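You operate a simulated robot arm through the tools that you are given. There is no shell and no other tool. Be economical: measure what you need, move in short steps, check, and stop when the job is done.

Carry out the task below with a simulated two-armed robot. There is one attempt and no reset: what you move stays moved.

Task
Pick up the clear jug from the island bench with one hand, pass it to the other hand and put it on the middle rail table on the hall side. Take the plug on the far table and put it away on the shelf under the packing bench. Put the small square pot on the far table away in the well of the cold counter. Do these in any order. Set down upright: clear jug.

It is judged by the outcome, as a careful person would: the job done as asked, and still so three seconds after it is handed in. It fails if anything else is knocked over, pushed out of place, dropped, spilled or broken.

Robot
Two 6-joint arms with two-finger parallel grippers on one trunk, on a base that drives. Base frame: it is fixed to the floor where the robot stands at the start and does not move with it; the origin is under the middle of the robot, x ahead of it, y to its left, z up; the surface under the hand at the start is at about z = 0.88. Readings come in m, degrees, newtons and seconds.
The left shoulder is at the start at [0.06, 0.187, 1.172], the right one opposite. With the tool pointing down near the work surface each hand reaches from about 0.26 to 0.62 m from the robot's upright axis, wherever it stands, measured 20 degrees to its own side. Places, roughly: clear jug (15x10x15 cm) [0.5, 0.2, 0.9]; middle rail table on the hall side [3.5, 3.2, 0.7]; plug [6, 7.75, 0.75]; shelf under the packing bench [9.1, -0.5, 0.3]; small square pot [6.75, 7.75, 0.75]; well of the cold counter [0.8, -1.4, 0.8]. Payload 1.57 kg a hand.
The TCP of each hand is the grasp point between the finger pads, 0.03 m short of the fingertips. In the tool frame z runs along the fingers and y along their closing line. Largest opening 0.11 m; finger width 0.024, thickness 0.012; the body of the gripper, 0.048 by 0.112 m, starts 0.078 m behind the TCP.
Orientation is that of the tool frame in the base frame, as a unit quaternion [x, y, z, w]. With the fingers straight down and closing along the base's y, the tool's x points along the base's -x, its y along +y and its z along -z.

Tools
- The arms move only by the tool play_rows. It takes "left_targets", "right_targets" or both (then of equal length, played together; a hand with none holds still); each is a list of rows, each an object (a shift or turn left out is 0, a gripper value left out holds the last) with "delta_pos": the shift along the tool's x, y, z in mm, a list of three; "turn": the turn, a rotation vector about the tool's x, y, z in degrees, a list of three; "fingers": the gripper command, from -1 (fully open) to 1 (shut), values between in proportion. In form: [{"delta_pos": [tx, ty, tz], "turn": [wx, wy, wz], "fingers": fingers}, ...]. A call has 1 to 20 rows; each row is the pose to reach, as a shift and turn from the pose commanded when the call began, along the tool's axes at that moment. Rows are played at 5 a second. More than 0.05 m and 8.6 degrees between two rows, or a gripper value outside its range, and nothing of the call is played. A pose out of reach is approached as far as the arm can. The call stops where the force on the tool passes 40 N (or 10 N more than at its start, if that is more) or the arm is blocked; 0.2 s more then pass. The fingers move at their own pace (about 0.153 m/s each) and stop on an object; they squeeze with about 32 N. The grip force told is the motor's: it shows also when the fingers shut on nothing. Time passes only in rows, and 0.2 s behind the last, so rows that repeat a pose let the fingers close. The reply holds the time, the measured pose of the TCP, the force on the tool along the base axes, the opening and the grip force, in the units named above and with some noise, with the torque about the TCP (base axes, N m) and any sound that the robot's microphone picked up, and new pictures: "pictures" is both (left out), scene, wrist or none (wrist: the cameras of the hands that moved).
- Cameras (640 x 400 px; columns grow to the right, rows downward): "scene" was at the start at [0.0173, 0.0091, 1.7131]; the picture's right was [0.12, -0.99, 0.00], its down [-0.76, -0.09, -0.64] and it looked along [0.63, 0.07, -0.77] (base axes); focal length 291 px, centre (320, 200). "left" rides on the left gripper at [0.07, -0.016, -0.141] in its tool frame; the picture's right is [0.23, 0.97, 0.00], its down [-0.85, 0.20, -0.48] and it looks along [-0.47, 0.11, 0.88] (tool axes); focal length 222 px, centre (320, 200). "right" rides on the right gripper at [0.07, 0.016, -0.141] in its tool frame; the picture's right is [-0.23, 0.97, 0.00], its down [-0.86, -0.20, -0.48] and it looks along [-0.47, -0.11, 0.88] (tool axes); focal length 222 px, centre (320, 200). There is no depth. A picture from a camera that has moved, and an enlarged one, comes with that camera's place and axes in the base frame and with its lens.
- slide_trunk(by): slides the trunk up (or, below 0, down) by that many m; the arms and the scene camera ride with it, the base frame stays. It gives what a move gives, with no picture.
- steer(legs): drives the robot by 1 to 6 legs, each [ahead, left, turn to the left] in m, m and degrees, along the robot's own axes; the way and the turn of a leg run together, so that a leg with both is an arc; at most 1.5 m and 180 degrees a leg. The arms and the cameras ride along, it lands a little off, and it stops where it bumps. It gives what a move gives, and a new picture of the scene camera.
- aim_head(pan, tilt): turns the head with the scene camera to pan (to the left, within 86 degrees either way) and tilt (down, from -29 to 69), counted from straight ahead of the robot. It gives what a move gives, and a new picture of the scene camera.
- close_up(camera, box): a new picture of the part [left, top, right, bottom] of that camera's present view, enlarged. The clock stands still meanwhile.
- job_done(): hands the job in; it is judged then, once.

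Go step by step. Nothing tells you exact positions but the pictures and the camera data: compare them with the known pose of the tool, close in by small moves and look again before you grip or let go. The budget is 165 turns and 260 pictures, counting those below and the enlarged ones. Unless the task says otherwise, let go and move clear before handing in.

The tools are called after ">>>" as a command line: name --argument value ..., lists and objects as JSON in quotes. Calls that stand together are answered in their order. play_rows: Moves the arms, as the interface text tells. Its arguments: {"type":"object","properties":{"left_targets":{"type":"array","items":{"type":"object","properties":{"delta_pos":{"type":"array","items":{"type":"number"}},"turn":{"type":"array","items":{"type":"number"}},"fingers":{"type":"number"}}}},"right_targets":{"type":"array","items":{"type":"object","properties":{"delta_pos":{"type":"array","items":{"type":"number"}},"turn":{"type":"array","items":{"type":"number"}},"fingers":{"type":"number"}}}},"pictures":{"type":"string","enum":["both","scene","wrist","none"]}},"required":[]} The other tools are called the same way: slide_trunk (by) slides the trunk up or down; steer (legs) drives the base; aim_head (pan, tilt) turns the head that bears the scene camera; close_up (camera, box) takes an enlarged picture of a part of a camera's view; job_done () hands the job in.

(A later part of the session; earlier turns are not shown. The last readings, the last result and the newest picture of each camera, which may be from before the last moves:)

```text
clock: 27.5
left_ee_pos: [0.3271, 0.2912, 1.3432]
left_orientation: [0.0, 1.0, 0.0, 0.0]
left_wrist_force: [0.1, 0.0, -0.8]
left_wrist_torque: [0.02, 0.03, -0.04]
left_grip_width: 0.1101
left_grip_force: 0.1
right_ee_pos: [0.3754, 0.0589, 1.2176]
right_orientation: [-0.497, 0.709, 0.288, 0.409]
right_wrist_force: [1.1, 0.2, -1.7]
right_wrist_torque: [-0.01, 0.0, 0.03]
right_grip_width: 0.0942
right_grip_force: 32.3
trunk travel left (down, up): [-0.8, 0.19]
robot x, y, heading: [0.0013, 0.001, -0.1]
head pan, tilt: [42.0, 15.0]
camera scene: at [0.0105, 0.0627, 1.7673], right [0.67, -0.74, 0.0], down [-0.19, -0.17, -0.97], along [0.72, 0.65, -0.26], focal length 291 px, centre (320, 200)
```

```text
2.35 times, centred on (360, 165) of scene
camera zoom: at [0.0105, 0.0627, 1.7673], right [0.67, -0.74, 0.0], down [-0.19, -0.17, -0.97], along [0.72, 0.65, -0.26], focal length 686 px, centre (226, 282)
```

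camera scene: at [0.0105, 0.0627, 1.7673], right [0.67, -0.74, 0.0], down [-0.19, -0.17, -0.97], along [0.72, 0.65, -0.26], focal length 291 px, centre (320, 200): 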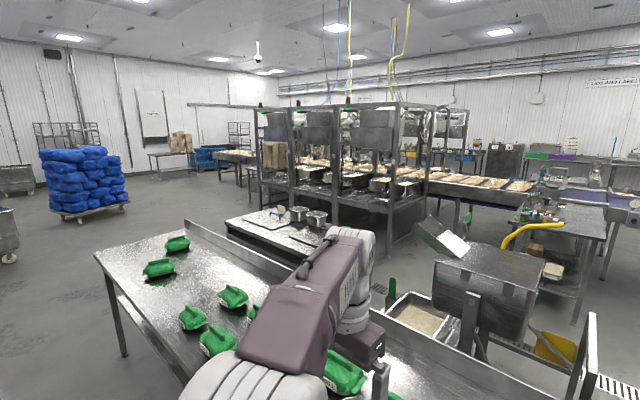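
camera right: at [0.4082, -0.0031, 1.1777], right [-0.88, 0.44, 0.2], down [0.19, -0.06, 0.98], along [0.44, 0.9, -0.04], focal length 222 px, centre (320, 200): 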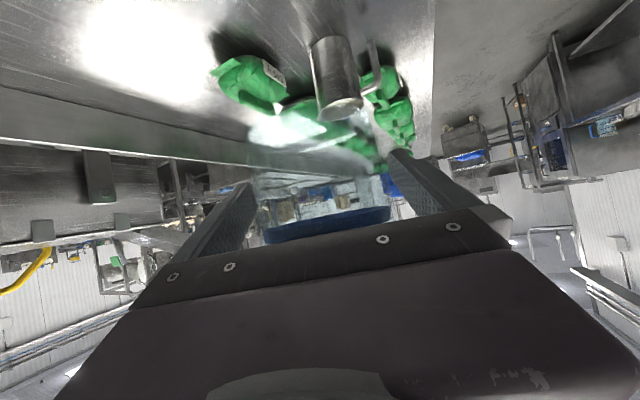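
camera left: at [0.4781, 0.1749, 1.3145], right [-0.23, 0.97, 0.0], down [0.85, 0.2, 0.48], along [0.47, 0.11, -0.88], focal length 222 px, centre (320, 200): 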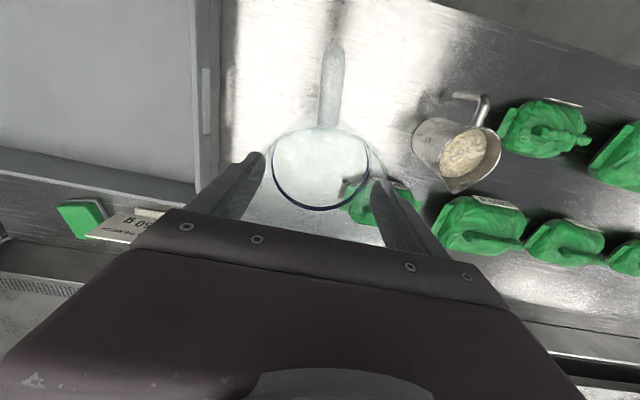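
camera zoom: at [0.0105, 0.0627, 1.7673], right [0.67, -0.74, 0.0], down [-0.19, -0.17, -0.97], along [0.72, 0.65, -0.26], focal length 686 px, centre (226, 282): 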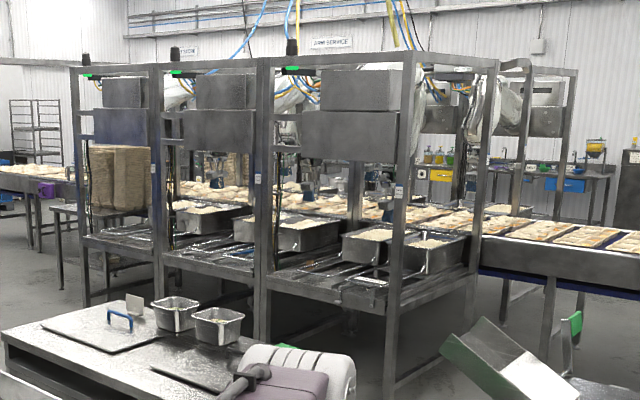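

The middle rail table is the centre bay of the framed line around x ≈ 3.5, y ≈ 3.2; the way leads round the bench's left end (y ≈ 2.45). I'll back up a little and slide left in the aisle.

>>> steer --legs '[[-0.2, 0, 0], [0, 1.5, 0], [0, 1.5, 0], [0, 0.25, 0]]'

```text
clock: 44.6
left_ee_pos: [0.0994, 3.5427, 1.3444]
left_orientation: [-0.007, 1.0, 0.002, 0.0]
left_wrist_force: [-0.3, 0.3, 0.8]
left_wrist_torque: [0.01, -0.01, -0.03]
left_grip_width: 0.1099
left_grip_force: 0.1
right_ee_pos: [0.1518, 3.3103, 1.218]
right_orientation: [-0.501, 0.705, 0.291, 0.408]
right_wrist_force: [0.2, -0.7, -1.4]
right_wrist_torque: [-0.01, -0.01, -0.02]
right_grip_width: 0.0939
right_grip_force: 32.2
trunk travel left (down, up): [-0.8, 0.19]
robot x, y, heading: [-0.2222, 3.2479, 0.8]
head pan, tilt: [42.0, 15.0]
camera scene: at [-0.2138, 3.3093, 1.7674], right [0.68, -0.73, 0.0], down [-0.19, -0.17, -0.97], along [0.71, 0.66, -0.26], focal length 291 px, centre (320, 200)
```

scene: 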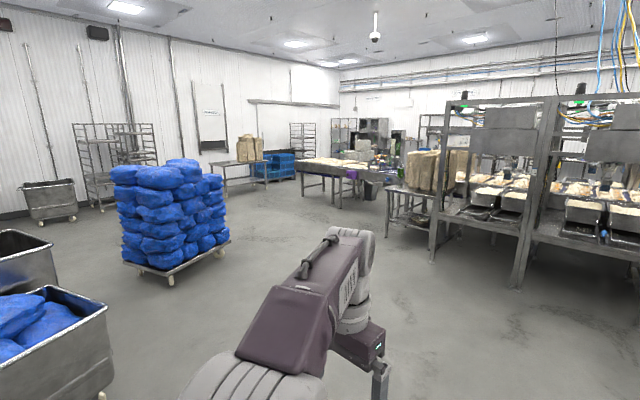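

>>> aim_head --pan 0 --tilt 18

>>> steer --legs '[[1.5, 0, 0], [0.6, -0.03, 0]]'

```text
clock: 45.7
left_ee_pos: [0.0986, 3.5446, 1.3437]
left_orientation: [-0.008, 1.0, 0.001, -0.001]
left_wrist_force: [-0.4, -0.2, 0.1]
left_wrist_torque: [0.03, 0.0, 0.0]
left_grip_width: 0.11
left_grip_force: 0.1
right_ee_pos: [0.152, 3.3119, 1.2176]
right_orientation: [-0.501, 0.706, 0.289, 0.408]
right_wrist_force: [0.0, -0.5, -0.7]
right_wrist_torque: [0.0, -0.01, 0.03]
right_grip_width: 0.0943
right_grip_force: 32.1
trunk travel left (down, up): [-0.8, 0.19]
robot x, y, heading: [-0.221, 3.2499, 0.8]
head pan, tilt: [0.0, 18.0]
camera scene: at [-0.1891, 3.2489, 1.7624], right [0.01, -1.0, 0.0], down [-0.31, 0.0, -0.95], along [0.95, 0.01, -0.31], focal length 291 px, centre (320, 200)
```

scene: 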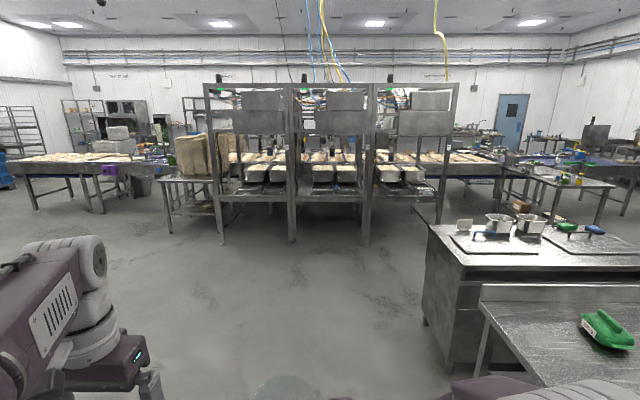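

```text
clock: 56.1
left_ee_pos: [2.2115, 3.5436, 1.3446]
left_orientation: [-0.006, 1.0, 0.0, 0.001]
left_wrist_force: [0.0, -0.2, 0.1]
left_wrist_torque: [-0.03, 0.0, 0.01]
left_grip_width: 0.11
left_grip_force: 0.1
right_ee_pos: [2.2644, 3.3101, 1.2192]
right_orientation: [-0.501, 0.707, 0.289, 0.408]
right_wrist_force: [0.2, 0.1, -1.6]
right_wrist_torque: [-0.01, 0.03, -0.02]
right_grip_width: 0.0939
right_grip_force: 32.0
trunk travel left (down, up): [-0.8, 0.19]
robot x, y, heading: [1.8882, 3.2454, 0.7]
head pan, tilt: [0.0, 18.0]
camera scene: at [1.9229, 3.249, 1.7624], right [0.01, -1.0, 0.0], down [-0.31, 0.0, -0.95], along [0.95, 0.01, -0.31], focal length 291 px, centre (320, 200)
```

scene: 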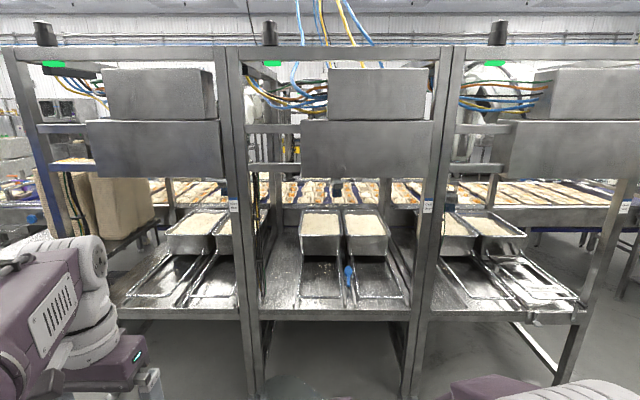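

I'm in front of the middle bay. I'll zoom in on its table top.

>>> close_up --camera "scene" --box '[235, 180, 435, 330]'

```text
2.67 times, centred on (335, 255) of scene
camera zoom: at [1.9229, 3.249, 1.7624], right [0.01, -1.0, 0.0], down [-0.31, 0.0, -0.95], along [0.95, 0.01, -0.31], focal length 777 px, centre (280, 53)
```

zoom: 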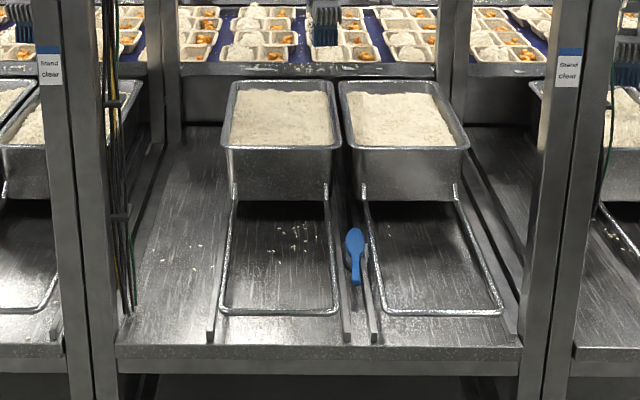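

The left part of the middle table (y ≈ 3.42–3.59) is a clear flat strip, with tub frames to its right. I'll turn the right hand, in free space, to point straight ahead so the handle faces into the table.

>>> play_rows --right_targets '[{"delta_pos": [6, -13, -12], "turn": [6.7, 0, 3.9]}, {"delta_pos": [13, -25, -22], "turn": [13.4, 0, 7.8]}, {"delta_pos": [19, -38, -34], "turn": [20.1, 0, 11.7]}, {"delta_pos": [26, -50, -45], "turn": [26.8, 0, 15.6]}, {"delta_pos": [32, -63, -56], "turn": [33.5, 0, 19.4]}, {"delta_pos": [39, -76, -67], "turn": [40.2, 0, 23.3]}, {"delta_pos": [45, -88, -78], "turn": [46.9, 0, 27.2]}, {"delta_pos": [52, -101, -90], "turn": [53.6, 0, 31.1]}, {"delta_pos": [65, -126, -112], "turn": [60.6, 0, 35]}, {"delta_pos": [65, -126, -112], "turn": [60.6, 0, 35]}]' --pictures "none"

>>> aim_head --pan 0 --tilt 40

```text
clock: 58.4
left_ee_pos: [2.2138, 3.5428, 1.3432]
left_orientation: [-0.006, 1.0, 0.002, 0.0]
left_wrist_force: [-0.9, 0.2, -0.7]
left_wrist_torque: [-0.02, 0.01, 0.01]
left_grip_width: 0.11
left_grip_force: 0.1
right_ee_pos: [2.3708, 3.029, 1.2169]
right_orientation: [-0.01, 0.866, 0.002, 0.501]
right_wrist_force: [-0.3, 0.3, -1.7]
right_wrist_torque: [0.0, -0.01, 0.01]
right_grip_width: 0.0939
right_grip_force: 31.4
right hand out of reach, approached as far as the arm can: row 3, 4, 5, 6, 7, 8, 9, 10
trunk travel left (down, up): [-0.8, 0.19]
robot x, y, heading: [1.8884, 3.2474, 0.8]
head pan, tilt: [0.0, 18.0]
```

```text
clock: 59.2
left_ee_pos: [2.213, 3.5428, 1.3436]
left_orientation: [-0.006, 1.0, -0.001, 0.001]
left_wrist_force: [-0.3, 0.3, 0.4]
left_wrist_torque: [0.0, 0.01, 0.01]
left_grip_width: 0.1098
left_grip_force: 0.0
right_ee_pos: [2.3693, 3.0297, 1.2158]
right_orientation: [-0.011, 0.866, 0.002, 0.5]
right_wrist_force: [0.8, -0.1, -1.2]
right_wrist_torque: [0.02, 0.01, 0.0]
right_grip_width: 0.0941
right_grip_force: 31.9
trunk travel left (down, up): [-0.8, 0.19]
robot x, y, heading: [1.8893, 3.2468, 0.6]
head pan, tilt: [0.0, 40.0]
camera scene: at [1.916, 3.2488, 1.7278], right [0.01, -1.0, 0.0], down [-0.64, -0.01, -0.77], along [0.77, 0.01, -0.64], focal length 291 px, centre (320, 200)
```

scene: 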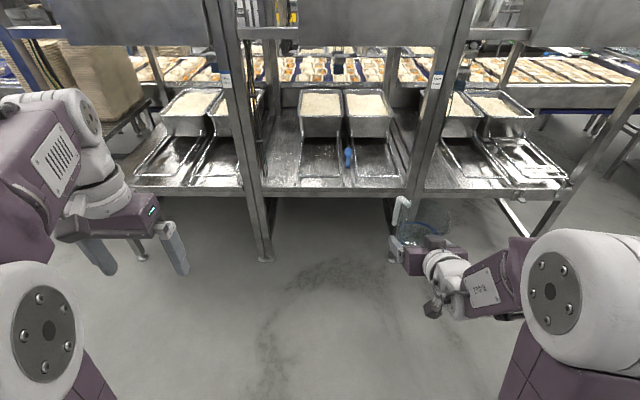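

The right hand now points straight ahead, with the jug upright. I'll slide left, lower the trunk and come closer.

>>> slide_trunk --by -0.22

>>> steer --legs '[[0, 0.47, -0.7], [0.5, 0, 0]]'

>>> close_up --camera "scene" --box '[300, 50, 600, 300]'

```text
clock: 61.5
left_ee_pos: [2.2123, 3.543, 1.1244]
left_orientation: [-0.006, 1.0, 0.0, -0.001]
left_wrist_force: [-0.3, -0.1, -0.2]
left_wrist_torque: [0.01, 0.02, 0.04]
left_grip_width: 0.11
left_grip_force: 0.0
right_ee_pos: [2.37, 3.0293, 0.996]
right_orientation: [-0.011, 0.865, 0.003, 0.501]
right_wrist_force: [1.0, -0.4, -0.8]
right_wrist_torque: [-0.01, 0.02, 0.01]
right_grip_width: 0.0941
right_grip_force: 31.5
trunk travel left (down, up): [-0.58, 0.41]
robot x, y, heading: [1.8881, 3.2468, 0.7]
head pan, tilt: [0.0, 40.0]
```

```text
clock: 66.9
left_ee_pos: [2.7055, 4.0135, 1.124]
left_orientation: [-0.003, 1.0, 0.001, 0.0]
left_wrist_force: [0.1, -0.7, 0.5]
left_wrist_torque: [0.0, 0.0, -0.03]
left_grip_width: 0.1102
left_grip_force: 0.1
right_ee_pos: [2.8601, 3.4976, 0.9961]
right_orientation: [-0.007, 0.865, 0.0, 0.501]
right_wrist_force: [0.3, -0.3, -0.7]
right_wrist_torque: [0.0, -0.01, 0.02]
right_grip_width: 0.094
right_grip_force: 31.8
trunk travel left (down, up): [-0.58, 0.41]
robot x, y, heading: [2.3772, 3.7218, 0.3]
head pan, tilt: [0.0, 40.0]
camera scene: at [2.407, 3.7203, 1.5077], right [0.01, -1.0, 0.0], down [-0.64, 0.0, -0.77], along [0.77, 0.0, -0.64], focal length 291 px, centre (320, 200)
```

scene: 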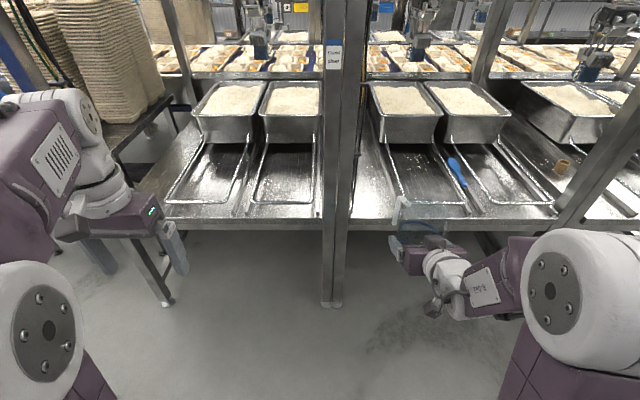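

```text
1.60 times, centred on (450, 175) of scene
camera zoom: at [2.407, 3.7203, 1.5077], right [0.01, -1.0, 0.0], down [-0.64, 0.0, -0.77], along [0.77, 0.0, -0.64], focal length 466 px, centre (112, 240)
```

zoom: 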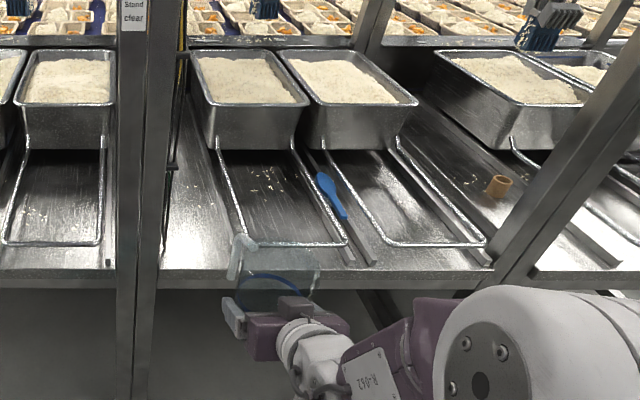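

The free strip at the left of the middle table runs y ≈ 3.36–3.58. I'll drive in so the jug is at y ≈ 3.47, over the front edge.

>>> steer --legs '[[0, -0.027, -0.3], [0.42, 0, 0]]'

>>> close_up --camera "scene" --box '[300, 80, 600, 300]'

```text
clock: 69.9
left_ee_pos: [3.1272, 3.9862, 1.1243]
left_orientation: [-0.002, 1.0, 0.001, 0.0]
left_wrist_force: [0.4, 0.1, 0.6]
left_wrist_torque: [0.03, 0.0, 0.0]
left_grip_width: 0.1099
left_grip_force: 0.0
right_ee_pos: [3.2788, 3.4705, 0.9966]
right_orientation: [-0.006, 0.866, 0.001, 0.501]
right_wrist_force: [0.2, 0.5, -0.8]
right_wrist_torque: [0.03, 0.04, -0.03]
right_grip_width: 0.094
right_grip_force: 32.2
trunk travel left (down, up): [-0.58, 0.41]
robot x, y, heading: [2.8018, 3.6932, -0.2]
head pan, tilt: [0.0, 40.0]
camera scene: at [2.8271, 3.6938, 1.5077], right [0.0, -1.0, 0.0], down [-0.64, 0.0, -0.77], along [0.77, 0.0, -0.64], focal length 291 px, centre (320, 200)
```

scene: 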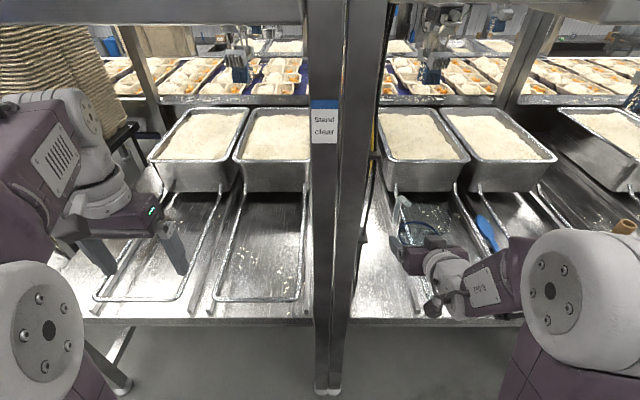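

```text
1.82 times, centred on (450, 190) of scene
camera zoom: at [2.8271, 3.6938, 1.5077], right [0.0, -1.0, 0.0], down [-0.64, 0.0, -0.77], along [0.77, 0.0, -0.64], focal length 530 px, centre (84, 218)
```

zoom: 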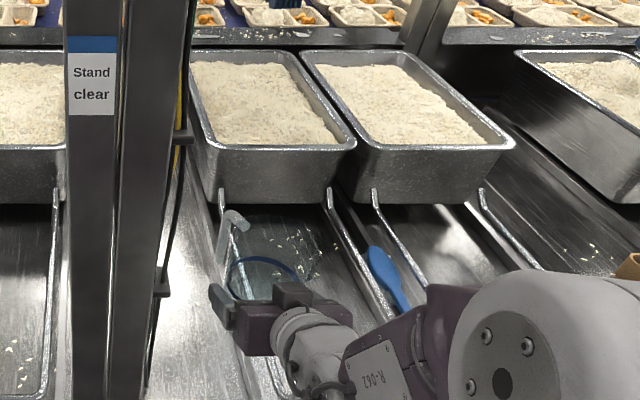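

>>> close_up --camera "scene" --box '[335, 170, 475, 330]'

>>> close_up --camera "right" --box '[0, 0, 640, 400]'

```text
2.50 times, centred on (405, 250) of scene
camera zoom: at [2.8271, 3.6938, 1.5077], right [0.0, -1.0, 0.0], down [-0.64, 0.0, -0.77], along [0.77, 0.0, -0.64], focal length 728 px, centre (108, 75)
```

zoom: 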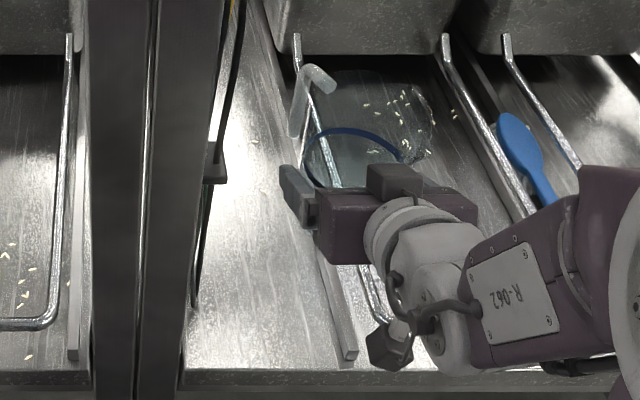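

```text
1.00 times, centred on (320, 200) of right (not enlarged: the box is as wide or as high as the picture)
camera zoom: at [3.1215, 3.4859, 1.0067], right [0.1, 0.98, 0.19], down [0.01, -0.19, 0.98], along [0.99, -0.1, -0.03], focal length 222 px, centre (320, 200)
```

zoom: 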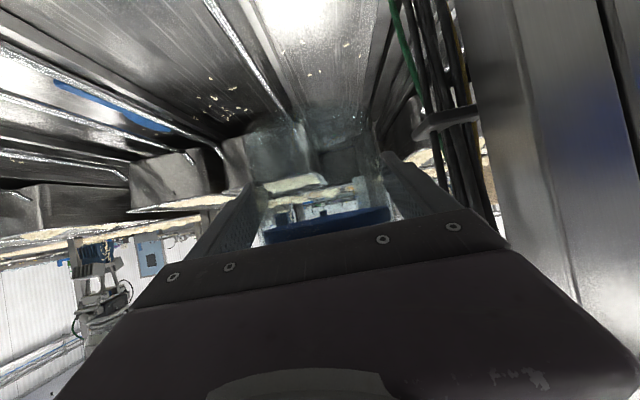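

The strip is y ≈ 3.42–3.575. I'll move the jug 18 mm left and 13 cm in, then part of the way down, and check.

>>> play_rows --right_targets '[{"delta_pos": [-10, 9, 17]}, {"delta_pos": [-25, 18, 43]}, {"delta_pos": [-45, 18, 78]}, {"delta_pos": [-65, 18, 112]}, {"delta_pos": [-35, 18, 130]}, {"delta_pos": [0, 18, 150]}, {"delta_pos": [35, 18, 170]}, {"delta_pos": [65, 18, 187]}, {"delta_pos": [65, 18, 187]}]' --pictures "both"

>>> close_up --camera "scene" --box '[335, 170, 475, 330]'

```text
clock: 71.9
left_ee_pos: [3.1256, 3.9851, 1.1243]
left_orientation: [-0.001, 1.0, 0.001, 0.0]
left_wrist_force: [0.6, -0.5, -0.5]
left_wrist_torque: [0.0, 0.0, 0.01]
left_grip_width: 0.11
left_grip_force: 0.1
right_ee_pos: [3.4168, 3.4577, 0.8562]
right_orientation: [-0.008, 0.868, 0.02, 0.496]
right_wrist_force: [0.1, -0.9, -0.5]
right_wrist_torque: [0.02, -0.01, 0.02]
right_grip_width: 0.094
right_grip_force: 32.3
right hand out of reach, approached as far as the arm can: row 1, 2, 3, 4, 5, 6, 7, 8, 9
trunk travel left (down, up): [-0.58, 0.41]
robot x, y, heading: [2.8009, 3.6927, -0.0]
head pan, tilt: [0.0, 40.0]
camera scene: at [2.8269, 3.6939, 1.5077], right [0.0, -1.0, 0.0], down [-0.64, 0.0, -0.77], along [0.77, 0.0, -0.64], focal length 291 px, centre (320, 200)
camera right: at [3.2594, 3.4691, 0.8689], right [0.08, 0.97, 0.22], down [0.03, -0.22, 0.97], along [1.0, -0.07, -0.05], focal length 222 px, centre (320, 200)
```

scene: 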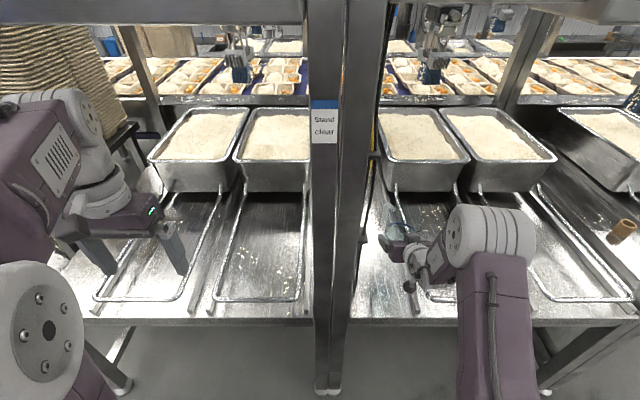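
right: 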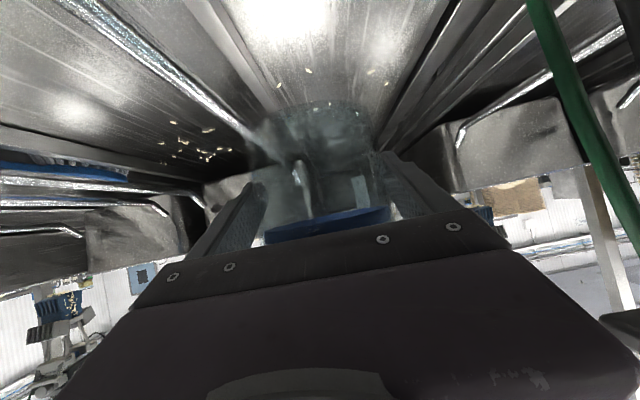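

```text
2.50 times, centred on (405, 250) of scene
camera zoom: at [2.8269, 3.6939, 1.5077], right [0.0, -1.0, 0.0], down [-0.64, 0.0, -0.77], along [0.77, 0.0, -0.64], focal length 728 px, centre (108, 75)
```

zoom: 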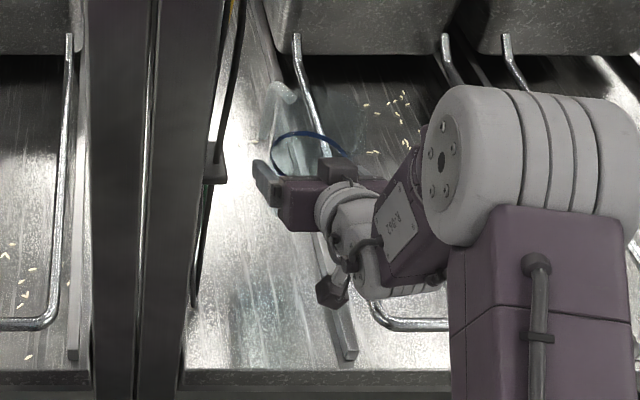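

The arm reached [3.417, 3.458, 0.856], slightly short of the y wanted because of reach. I'll shift the base 3 cm left and lower with the trunk.

>>> steer --legs '[[0, 0.033, 0]]'

>>> slide_trunk --by -0.07

>>> close_up --camera "scene" --box '[335, 150, 475, 310]'

>>> close_up --camera "right" --box '[0, 0, 640, 400]'

```text
clock: 72.7
left_ee_pos: [3.1276, 4.0169, 1.1243]
left_orientation: [-0.001, 1.0, 0.001, -0.001]
left_wrist_force: [-0.2, 0.3, -0.2]
left_wrist_torque: [0.03, -0.03, 0.0]
left_grip_width: 0.1102
left_grip_force: 0.0
right_ee_pos: [3.4176, 3.4901, 0.8574]
right_orientation: [-0.007, 0.868, 0.02, 0.496]
right_wrist_force: [-0.7, 0.3, -0.4]
right_wrist_torque: [-0.03, -0.02, 0.04]
right_grip_width: 0.094
right_grip_force: 32.5
trunk travel left (down, up): [-0.58, 0.41]
robot x, y, heading: [2.7996, 3.7274, 0.0]
head pan, tilt: [0.0, 40.0]
camera scene: at [2.8272, 3.7251, 1.5077], right [0.0, -1.0, 0.0], down [-0.64, 0.0, -0.77], along [0.77, 0.0, -0.64], focal length 291 px, centre (320, 200)
```

scene: 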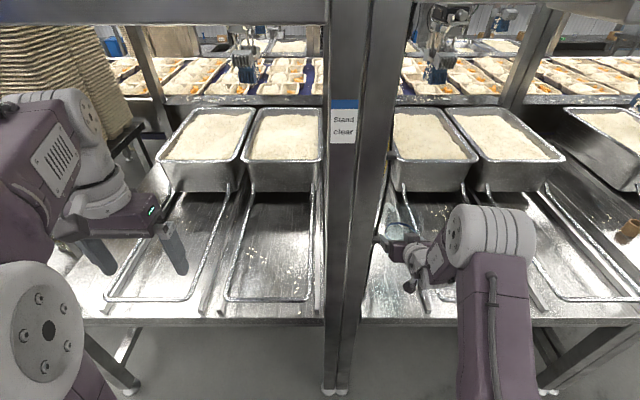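

```text
clock: 73.8
left_ee_pos: [3.127, 4.0186, 1.0542]
left_orientation: [-0.001, 1.0, 0.0, 0.001]
left_wrist_force: [0.3, 0.5, -0.7]
left_wrist_torque: [-0.01, -0.01, 0.0]
left_grip_width: 0.1098
left_grip_force: 0.2
right_ee_pos: [3.4162, 3.4912, 0.787]
right_orientation: [-0.008, 0.868, 0.019, 0.496]
right_wrist_force: [0.0, 0.5, 0.0]
right_wrist_torque: [0.0, 0.05, 0.0]
right_grip_width: 0.0942
right_grip_force: 31.9
trunk travel left (down, up): [-0.51, 0.48]
robot x, y, heading: [2.8005, 3.7283, -0.0]
head pan, tilt: [0.0, 40.0]
```

```text
2.50 times, centred on (405, 230) of scene
camera zoom: at [2.8268, 3.727, 1.4378], right [0.0, -1.0, 0.0], down [-0.64, 0.0, -0.77], along [0.77, 0.0, -0.64], focal length 728 px, centre (108, 125)
```

zoom: 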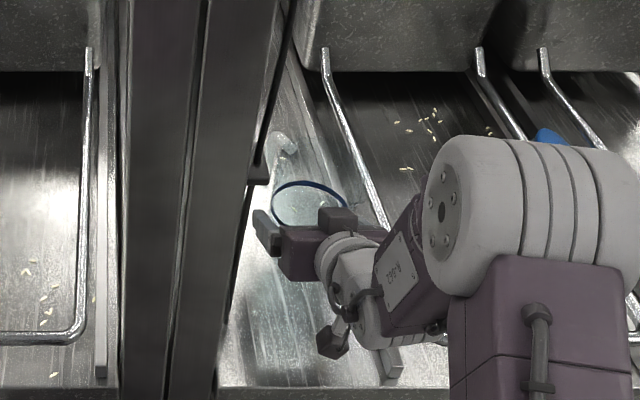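

```text
1.00 times, centred on (320, 200) of right (not enlarged: the box is as wide or as high as the picture)
camera zoom: at [3.2592, 3.5019, 0.7994], right [0.08, 0.97, 0.22], down [0.03, -0.22, 0.97], along [1.0, -0.08, -0.05], focal length 222 px, centre (320, 200)
```

zoom: 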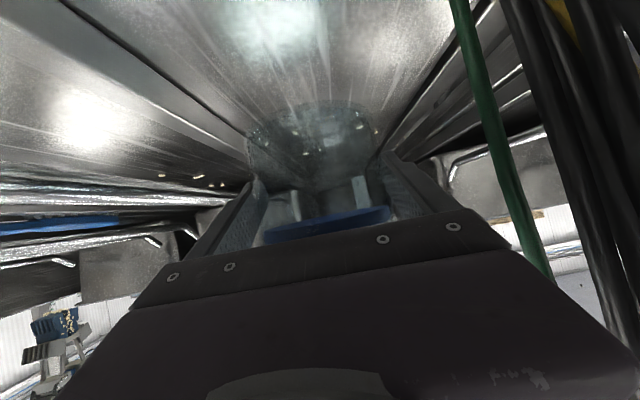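

The jug is centred in the free strip, about 4 cm up. I'll lower it in small steps, watching the wrist force.

>>> slide_trunk --by -0.025

>>> slide_trunk --by -0.008

>>> close_up --camera "right" --box '[160, 60, 480, 260]'

```text
clock: 74.5
left_ee_pos: [3.1266, 4.0198, 1.0286]
left_orientation: [-0.001, 1.0, 0.001, 0.0]
left_wrist_force: [0.4, -0.4, -0.2]
left_wrist_torque: [-0.01, 0.02, 0.01]
left_grip_width: 0.11
left_grip_force: 0.0
right_ee_pos: [3.4166, 3.4903, 0.7619]
right_orientation: [-0.006, 0.868, 0.018, 0.496]
right_wrist_force: [0.7, 0.8, -2.2]
right_wrist_torque: [-0.03, 0.02, -0.01]
right_grip_width: 0.094
right_grip_force: 32.3
trunk travel left (down, up): [-0.485, 0.505]
robot x, y, heading: [2.8011, 3.7258, 0.4]
head pan, tilt: [0.0, 40.0]
```

```text
clock: 75.1
left_ee_pos: [3.1278, 4.0183, 1.021]
left_orientation: [0.0, 1.0, 0.001, 0.0]
left_wrist_force: [-0.2, -0.3, 0.2]
left_wrist_torque: [0.0, 0.0, -0.02]
left_grip_width: 0.11
left_grip_force: 0.1
right_ee_pos: [3.4169, 3.4894, 0.7538]
right_orientation: [-0.008, 0.868, 0.02, 0.496]
right_wrist_force: [-0.3, 0.0, -1.8]
right_wrist_torque: [0.0, -0.01, -0.01]
right_grip_width: 0.094
right_grip_force: 32.2
trunk travel left (down, up): [-0.477, 0.513]
robot x, y, heading: [2.8009, 3.7263, 0.2]
head pan, tilt: [0.0, 40.0]
```

```text
2.00 times, centred on (320, 160) of right
camera zoom: at [3.2592, 3.5017, 0.7662], right [0.08, 0.97, 0.22], down [0.03, -0.22, 0.97], along [1.0, -0.08, -0.05], focal length 444 px, centre (320, 280)
```

zoom: 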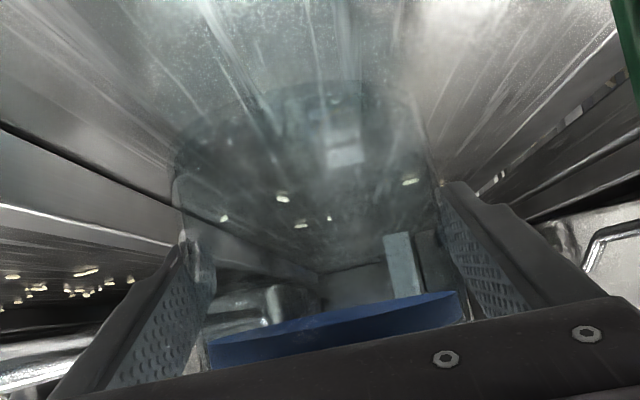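

>>> slide_trunk --by -0.006

>>> slide_trunk --by -0.005

```text
clock: 75.6
left_ee_pos: [3.1272, 4.0183, 1.0141]
left_orientation: [0.0, 1.0, 0.001, 0.0]
left_wrist_force: [1.2, -0.4, -0.8]
left_wrist_torque: [0.0, 0.0, 0.0]
left_grip_width: 0.1103
left_grip_force: 0.3
right_ee_pos: [3.417, 3.4897, 0.7477]
right_orientation: [-0.008, 0.868, 0.019, 0.496]
right_wrist_force: [-0.5, -0.2, -0.8]
right_wrist_torque: [-0.01, 0.03, 0.01]
right_grip_width: 0.0941
right_grip_force: 32.1
trunk travel left (down, up): [-0.471, 0.519]
robot x, y, heading: [2.8014, 3.7286, -0.0]
head pan, tilt: [0.0, 40.0]
```

```text
clock: 76.2
left_ee_pos: [3.1257, 4.0196, 1.0102]
left_orientation: [-0.001, 1.0, 0.0, 0.001]
left_wrist_force: [0.0, 0.2, 0.1]
left_wrist_torque: [0.02, 0.03, 0.0]
left_grip_width: 0.1099
left_grip_force: 0.0
right_ee_pos: [3.417, 3.4904, 0.7463]
right_orientation: [-0.008, 0.866, 0.019, 0.499]
right_wrist_force: [2.5, 0.3, 13.4]
right_wrist_torque: [-0.64, -0.19, 0.12]
right_grip_width: 0.094
right_grip_force: 31.9
trunk travel left (down, up): [-0.466, 0.524]
robot x, y, heading: [2.7996, 3.726, 0.1]
head pan, tilt: [0.0, 40.0]
```

Contact (13 N up). I'll ease up 2 mm, open the right fingers just enough and check.

>>> slide_trunk --by 0.002

>>> play_rows --right_targets '[{"fingers": -0.8}, {"fingers": -0.88}, {"fingers": -0.88}]' --pictures "wrist"

```text
clock: 76.7
left_ee_pos: [3.1252, 4.0196, 1.0123]
left_orientation: [0.0, 1.0, -0.001, 0.0]
left_wrist_force: [0.7, 0.2, -1.2]
left_wrist_torque: [-0.03, 0.0, -0.01]
left_grip_width: 0.1102
left_grip_force: 0.0
right_ee_pos: [3.4168, 3.4919, 0.7454]
right_orientation: [-0.008, 0.867, 0.02, 0.497]
right_wrist_force: [4.4, -0.6, 12.0]
right_wrist_torque: [-0.43, -0.55, 0.17]
right_grip_width: 0.0939
right_grip_force: 31.8
trunk travel left (down, up): [-0.468, 0.522]
robot x, y, heading: [2.8021, 3.7258, 0.3]
head pan, tilt: [0.0, 40.0]
```

```text
clock: 77.5
left_ee_pos: [3.1263, 4.0174, 1.0122]
left_orientation: [-0.001, 1.0, 0.001, -0.001]
left_wrist_force: [0.0, 0.3, 0.0]
left_wrist_torque: [0.0, -0.05, -0.04]
left_grip_width: 0.1095
left_grip_force: 0.1
right_ee_pos: [3.4161, 3.4901, 0.7455]
right_orientation: [-0.008, 0.869, 0.02, 0.495]
right_wrist_force: [-0.3, -0.6, 0.3]
right_wrist_torque: [-0.02, -0.02, -0.01]
right_grip_width: 0.1034
right_grip_force: 0.1
trunk travel left (down, up): [-0.468, 0.522]
robot x, y, heading: [2.802, 3.7285, 0.4]
head pan, tilt: [0.0, 40.0]
camera right: at [3.259, 3.5017, 0.7572], right [0.08, 0.97, 0.22], down [0.03, -0.22, 0.97], along [1.0, -0.08, -0.05], focal length 222 px, centre (320, 200)
```

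right: 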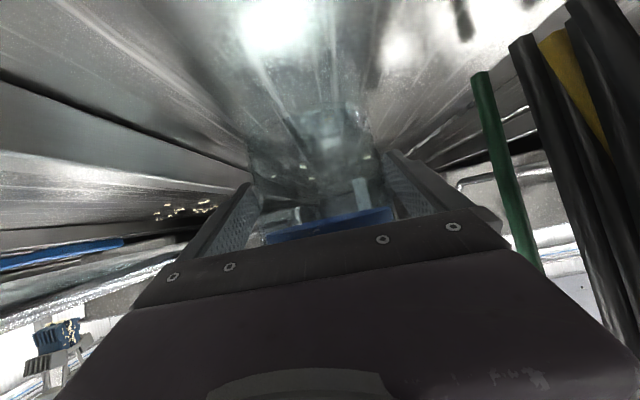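

Released. I'll back the base straight off and check the jug.

>>> steer --legs '[[-0.12, 0, 0]]'

>>> close_up --camera "scene" --box '[335, 130, 475, 290]'

```text
clock: 78.7
left_ee_pos: [3.0032, 4.0194, 1.0117]
left_orientation: [-0.002, 1.0, 0.001, 0.001]
left_wrist_force: [-0.3, -1.1, -0.3]
left_wrist_torque: [0.0, -0.05, -0.01]
left_grip_width: 0.1096
left_grip_force: 0.3
right_ee_pos: [3.2928, 3.4903, 0.7458]
right_orientation: [-0.007, 0.868, 0.019, 0.496]
right_wrist_force: [-0.4, -1.0, 0.0]
right_wrist_torque: [0.0, -0.01, -0.01]
right_grip_width: 0.1033
right_grip_force: 0.1
trunk travel left (down, up): [-0.468, 0.522]
robot x, y, heading: [2.6789, 3.7263, 0.4]
head pan, tilt: [0.0, 40.0]
camera scene: at [2.703, 3.7264, 1.3958], right [0.0, -1.0, 0.0], down [-0.64, 0.0, -0.77], along [0.77, 0.0, -0.64], focal length 291 px, centre (320, 200)
```

scene: 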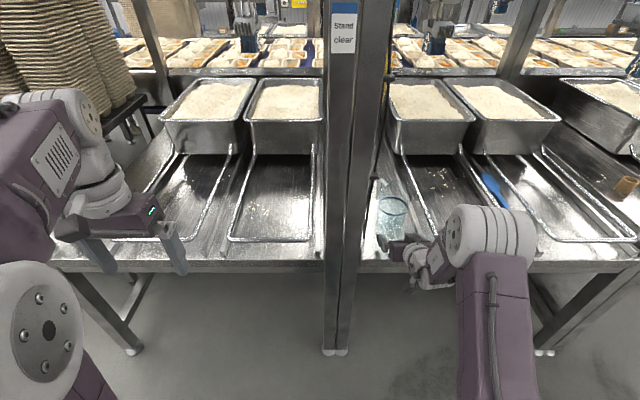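

```text
2.50 times, centred on (405, 210) of scene
camera zoom: at [2.703, 3.7264, 1.3958], right [0.0, -1.0, 0.0], down [-0.64, 0.0, -0.77], along [0.77, 0.0, -0.64], focal length 728 px, centre (108, 175)
```

zoom: 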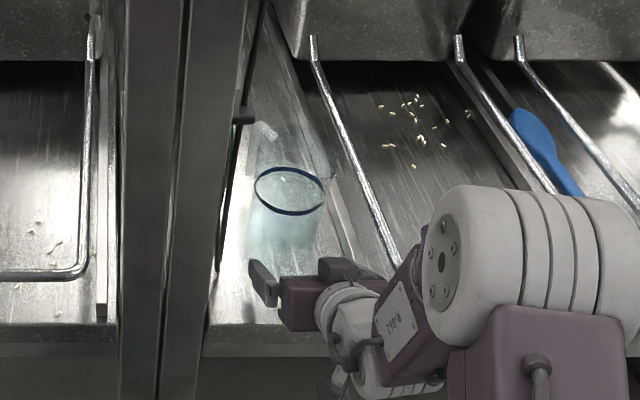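

The jug stands upright on the middle rail table. I'll back away, raise the trunk and look toward the far tables.

>>> steer --legs '[[-0.7, 0, 0]]'

>>> slide_trunk --by 0.28

>>> aim_head --pan 60 --tilt 12

>>> close_up --camera "scene" --box '[200, 60, 640, 300]'

```text
clock: 82.6
left_ee_pos: [2.3029, 4.0166, 1.0123]
left_orientation: [-0.001, 1.0, 0.001, 0.0]
left_wrist_force: [-1.0, 0.4, -0.8]
left_wrist_torque: [-0.05, 0.01, 0.03]
left_grip_width: 0.1101
left_grip_force: 0.0
right_ee_pos: [2.5914, 3.488, 0.7454]
right_orientation: [-0.008, 0.868, 0.02, 0.496]
right_wrist_force: [-0.7, 0.1, -1.0]
right_wrist_torque: [0.02, 0.0, 0.01]
right_grip_width: 0.1035
right_grip_force: 0.0
trunk travel left (down, up): [-0.468, 0.522]
robot x, y, heading: [1.9773, 3.7248, 0.2]
head pan, tilt: [0.0, 40.0]
camera scene: at [2.0016, 3.7249, 1.3958], right [0.0, -1.0, 0.0], down [-0.64, 0.0, -0.77], along [0.77, 0.0, -0.64], focal length 291 px, centre (320, 200)
```

scene: 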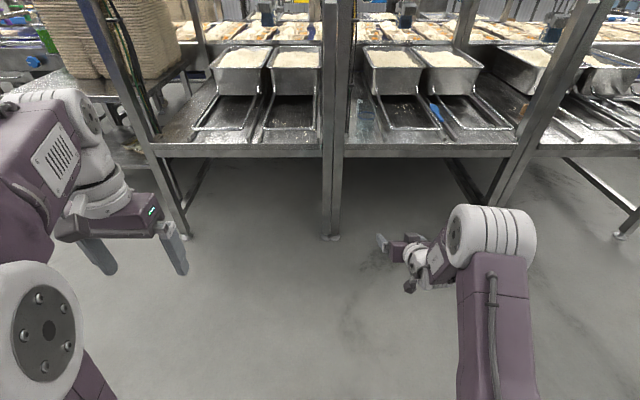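

```text
clock: 85.4
left_ee_pos: [2.3035, 4.0184, 1.291]
left_orientation: [-0.001, 1.0, 0.001, -0.001]
left_wrist_force: [0.6, -0.1, -0.2]
left_wrist_torque: [-0.01, 0.02, -0.03]
left_grip_width: 0.1102
left_grip_force: 0.0
right_ee_pos: [2.591, 3.4877, 1.0251]
right_orientation: [-0.007, 0.868, 0.019, 0.497]
right_wrist_force: [0.7, -0.1, -0.4]
right_wrist_torque: [-0.01, -0.01, 0.01]
right_grip_width: 0.1036
right_grip_force: 0.0
trunk travel left (down, up): [-0.748, 0.242]
robot x, y, heading: [1.976, 3.7213, 0.3]
head pan, tilt: [0.0, 40.0]
```

```text
clock: 86.7
left_ee_pos: [2.3025, 4.0163, 1.2921]
left_orientation: [-0.001, 1.0, 0.0, 0.001]
left_wrist_force: [0.0, 0.4, 0.0]
left_wrist_torque: [-0.01, 0.04, 0.02]
left_grip_width: 0.1098
left_grip_force: 0.0
right_ee_pos: [2.5924, 3.4877, 1.0268]
right_orientation: [-0.007, 0.868, 0.019, 0.495]
right_wrist_force: [0.3, -0.1, -0.3]
right_wrist_torque: [0.02, 0.01, -0.01]
right_grip_width: 0.1036
right_grip_force: 0.0
trunk travel left (down, up): [-0.748, 0.242]
robot x, y, heading: [1.9781, 3.725, -0.0]
head pan, tilt: [60.0, 12.0]
camera scene: at [1.9637, 3.8056, 1.7202], right [0.87, -0.5, 0.0], down [-0.1, -0.18, -0.98], along [0.49, 0.85, -0.21], focal length 291 px, centre (320, 200)
```

scene: 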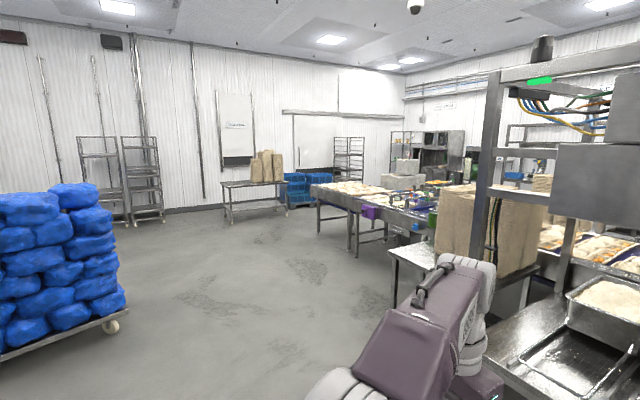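

```text
1.45 times, centred on (420, 180) of scene
camera zoom: at [1.9637, 3.8056, 1.7202], right [0.87, -0.5, 0.0], down [-0.1, -0.18, -0.98], along [0.49, 0.85, -0.21], focal length 424 px, centre (174, 229)
```

zoom: 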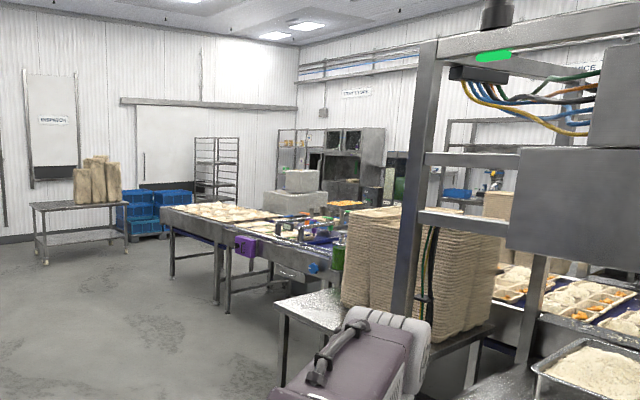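

The right hand is free; I'll fold it back to a compact tool-down pose before driving on.

>>> play_rows --right_targets '[{"delta_pos": [-5, -4, -36], "turn": [0, 6, 0], "fingers": -1}, {"delta_pos": [-10, -8, -72], "turn": [0, 13, 0]}, {"delta_pos": [-15, -12, -108], "turn": [0, 20, 0]}, {"delta_pos": [-20, -17, -144], "turn": [0, 27, 0]}, {"delta_pos": [-25, -21, -180], "turn": [0, 34, 0]}, {"delta_pos": [-30, -26, -216], "turn": [0, 41, 0]}, {"delta_pos": [-34, -31, -252], "turn": [0, 48, 0]}, {"delta_pos": [-38, -36, -288], "turn": [0, 55, 0]}, {"delta_pos": [-43, -40, -325], "turn": [0, 60, 0]}, {"delta_pos": [-43, -40, -325], "turn": [0, 60, 0]}]' --pictures "none"

>>> steer --legs '[[0.3, 1.4, 0], [0.3, 1.4, 0]]'

>>> aim_head --pan 25 --tilt 12

>>> close_up --camera "scene" --box '[120, 60, 560, 320]'

```text
clock: 88.9
left_ee_pos: [2.3024, 4.0153, 1.2909]
left_orientation: [-0.001, 1.0, 0.0, 0.0]
left_wrist_force: [-0.5, -0.8, 0.2]
left_wrist_torque: [-0.05, -0.02, -0.01]
left_grip_width: 0.11
left_grip_force: 0.1
right_ee_pos: [2.3368, 3.433, 1.2267]
right_orientation: [-0.016, 1.0, 0.013, -0.005]
right_wrist_force: [-0.5, 0.7, 0.3]
right_wrist_torque: [0.02, -0.01, -0.02]
right_grip_width: 0.11
right_grip_force: 0.2
right hand out of reach, approached as far as the arm can: row 4
trunk travel left (down, up): [-0.748, 0.242]
robot x, y, heading: [1.9806, 3.7272, -0.2]
head pan, tilt: [60.0, 12.0]
```

```text
clock: 102.8
left_ee_pos: [2.8823, 6.821, 1.2925]
left_orientation: [0.0, 1.0, 0.001, 0.001]
left_wrist_force: [-0.5, -0.2, 0.4]
left_wrist_torque: [-0.02, 0.01, 0.01]
left_grip_width: 0.1102
left_grip_force: 0.1
right_ee_pos: [2.916, 6.2396, 1.2263]
right_orientation: [-0.015, 1.0, 0.013, -0.005]
right_wrist_force: [-0.7, 0.4, 0.1]
right_wrist_torque: [-0.03, -0.01, 0.0]
right_grip_width: 0.1101
right_grip_force: 0.1
trunk travel left (down, up): [-0.748, 0.242]
robot x, y, heading: [2.5556, 6.5307, -0.1]
head pan, tilt: [60.0, 12.0]
camera scene: at [2.5431, 6.611, 1.7202], right [0.87, -0.5, 0.0], down [-0.1, -0.18, -0.98], along [0.49, 0.85, -0.21], focal length 291 px, centre (320, 200)
```

scene: 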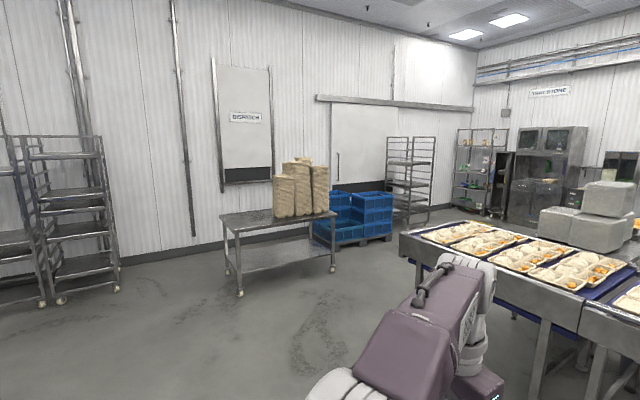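

```text
clock: 103.8
left_ee_pos: [2.8817, 6.8224, 1.2913]
left_orientation: [0.001, 1.0, 0.001, 0.001]
left_wrist_force: [-0.7, 0.5, 0.9]
left_wrist_torque: [-0.01, 0.02, 0.0]
left_grip_width: 0.1098
left_grip_force: 0.1
right_ee_pos: [2.9147, 6.2394, 1.2265]
right_orientation: [-0.015, 1.0, 0.013, -0.004]
right_wrist_force: [-0.3, -0.5, 0.2]
right_wrist_torque: [-0.02, -0.02, 0.01]
right_grip_width: 0.1099
right_grip_force: 0.0
trunk travel left (down, up): [-0.748, 0.242]
robot x, y, heading: [2.5594, 6.5308, -0.1]
head pan, tilt: [25.0, 12.0]
camera scene: at [2.581, 6.5701, 1.7202], right [0.42, -0.91, 0.0], down [-0.19, -0.09, -0.98], along [0.89, 0.41, -0.21], focal length 291 px, centre (320, 200)
```

scene: 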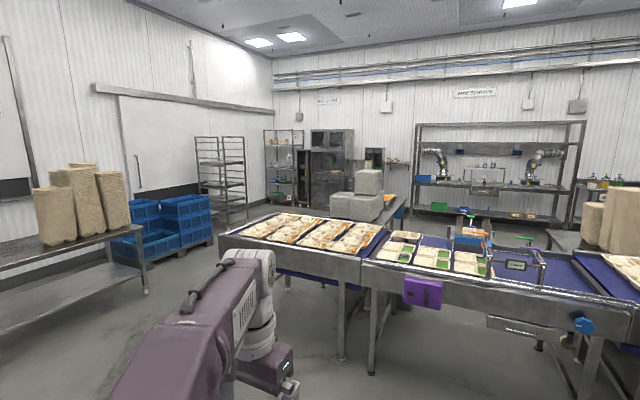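

```text
1.45 times, centred on (340, 190) of scene
camera zoom: at [2.581, 6.5701, 1.7202], right [0.42, -0.91, 0.0], down [-0.19, -0.09, -0.98], along [0.89, 0.41, -0.21], focal length 424 px, centre (291, 214)
```

zoom: 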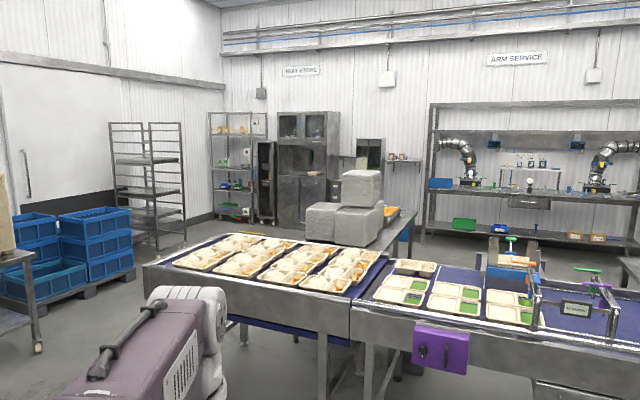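

The far table lies behind the conveyor's end (conveyor end at y ≈ 8.45, bag table at y ≥ 9.6). I'll drive round through the gap at y ≈ 9.0.

>>> steer --legs '[[0.45, 1.25, 0], [0.45, 1.24, 0]]'

>>> aim_head --pan -10 --tilt 20

```text
clock: 116.7
left_ee_pos: [3.7871, 9.308, 1.292]
left_orientation: [0.002, 1.0, 0.001, 0.0]
left_wrist_force: [-0.2, -1.2, 0.4]
left_wrist_torque: [0.02, 0.01, 0.02]
left_grip_width: 0.1101
left_grip_force: 0.1
right_ee_pos: [3.817, 8.7241, 1.2255]
right_orientation: [-0.013, 1.0, 0.013, -0.004]
right_wrist_force: [0.0, 0.5, 0.0]
right_wrist_torque: [-0.01, -0.02, 0.01]
right_grip_width: 0.1101
right_grip_force: 0.0
trunk travel left (down, up): [-0.748, 0.242]
robot x, y, heading: [3.4586, 9.0196, -0.1]
head pan, tilt: [25.0, 12.0]
camera scene: at [3.4853, 9.0568, 1.7202], right [0.42, -0.91, 0.0], down [-0.19, -0.09, -0.98], along [0.89, 0.41, -0.21], focal length 291 px, centre (320, 200)
```

scene: 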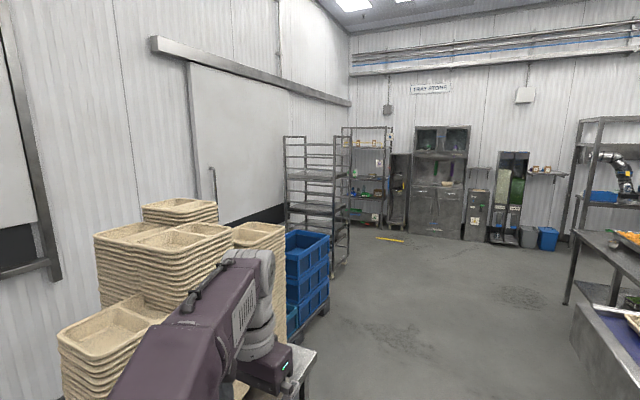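

```text
clock: 117.7
left_ee_pos: [3.7869, 9.3078, 1.2925]
left_orientation: [0.004, 1.0, 0.001, 0.001]
left_wrist_force: [0.6, 0.2, 0.1]
left_wrist_torque: [0.04, 0.04, 0.01]
left_grip_width: 0.1099
left_grip_force: 0.1
right_ee_pos: [3.8175, 8.7249, 1.2259]
right_orientation: [-0.013, 1.0, 0.013, -0.004]
right_wrist_force: [-0.3, 0.2, -1.2]
right_wrist_torque: [-0.01, 0.01, -0.01]
right_grip_width: 0.1103
right_grip_force: 0.1
trunk travel left (down, up): [-0.748, 0.242]
robot x, y, heading: [3.4591, 9.0152, -0.2]
head pan, tilt: [-10.0, 20.0]
camera scene: at [3.4924, 9.0017, 1.7072], right [-0.18, -0.98, 0.0], down [-0.34, 0.06, -0.94], along [0.92, -0.17, -0.34], focal length 291 px, centre (320, 200)
```

scene: 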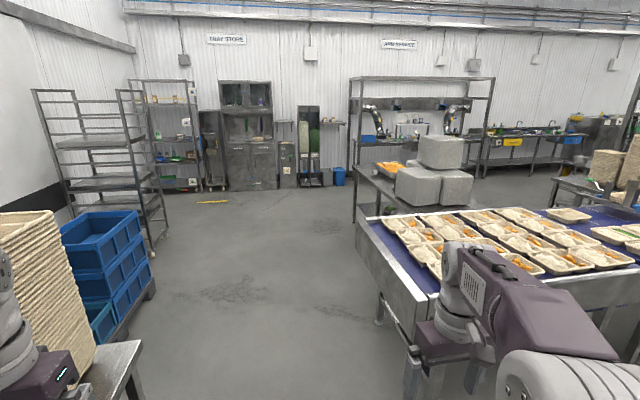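

The passage is clear. I'll drive straight through it and then turn to face the far table.

>>> steer --legs '[[1.5, -0.02, 0], [1.3, 0.1, 0], [0, 0, -90]]'

>>> aim_head --pan 0 --tilt 35

```text
refused: leg 1 is longer than a leg can be; nothing moved
```

```text
clock: 118.4
left_ee_pos: [3.787, 9.3077, 1.2921]
left_orientation: [0.001, 1.0, 0.001, 0.0]
left_wrist_force: [0.0, -0.5, 1.0]
left_wrist_torque: [-0.01, 0.0, 0.04]
left_grip_width: 0.1099
left_grip_force: 0.2
right_ee_pos: [3.8183, 8.7251, 1.2266]
right_orientation: [-0.013, 1.0, 0.013, -0.005]
right_wrist_force: [-0.4, 0.5, 0.2]
right_wrist_torque: [0.0, -0.01, -0.01]
right_grip_width: 0.1098
right_grip_force: 0.0
trunk travel left (down, up): [-0.748, 0.242]
robot x, y, heading: [3.4601, 9.0176, -0.1]
head pan, tilt: [0.0, 35.0]
camera scene: at [3.4889, 9.0179, 1.6834], right [0.0, -1.0, 0.0], down [-0.57, 0.0, -0.82], along [0.82, 0.0, -0.57], focal length 291 px, centre (320, 200)
```

scene: 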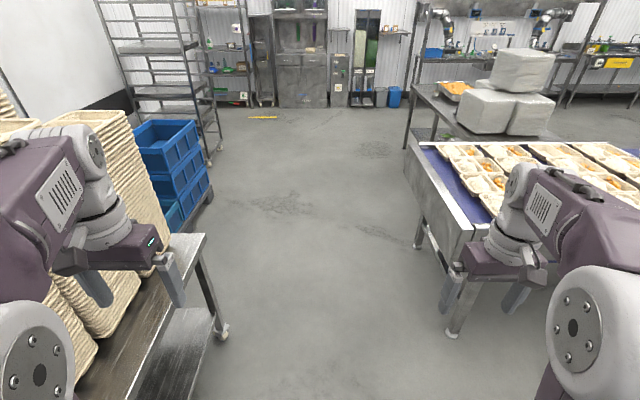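

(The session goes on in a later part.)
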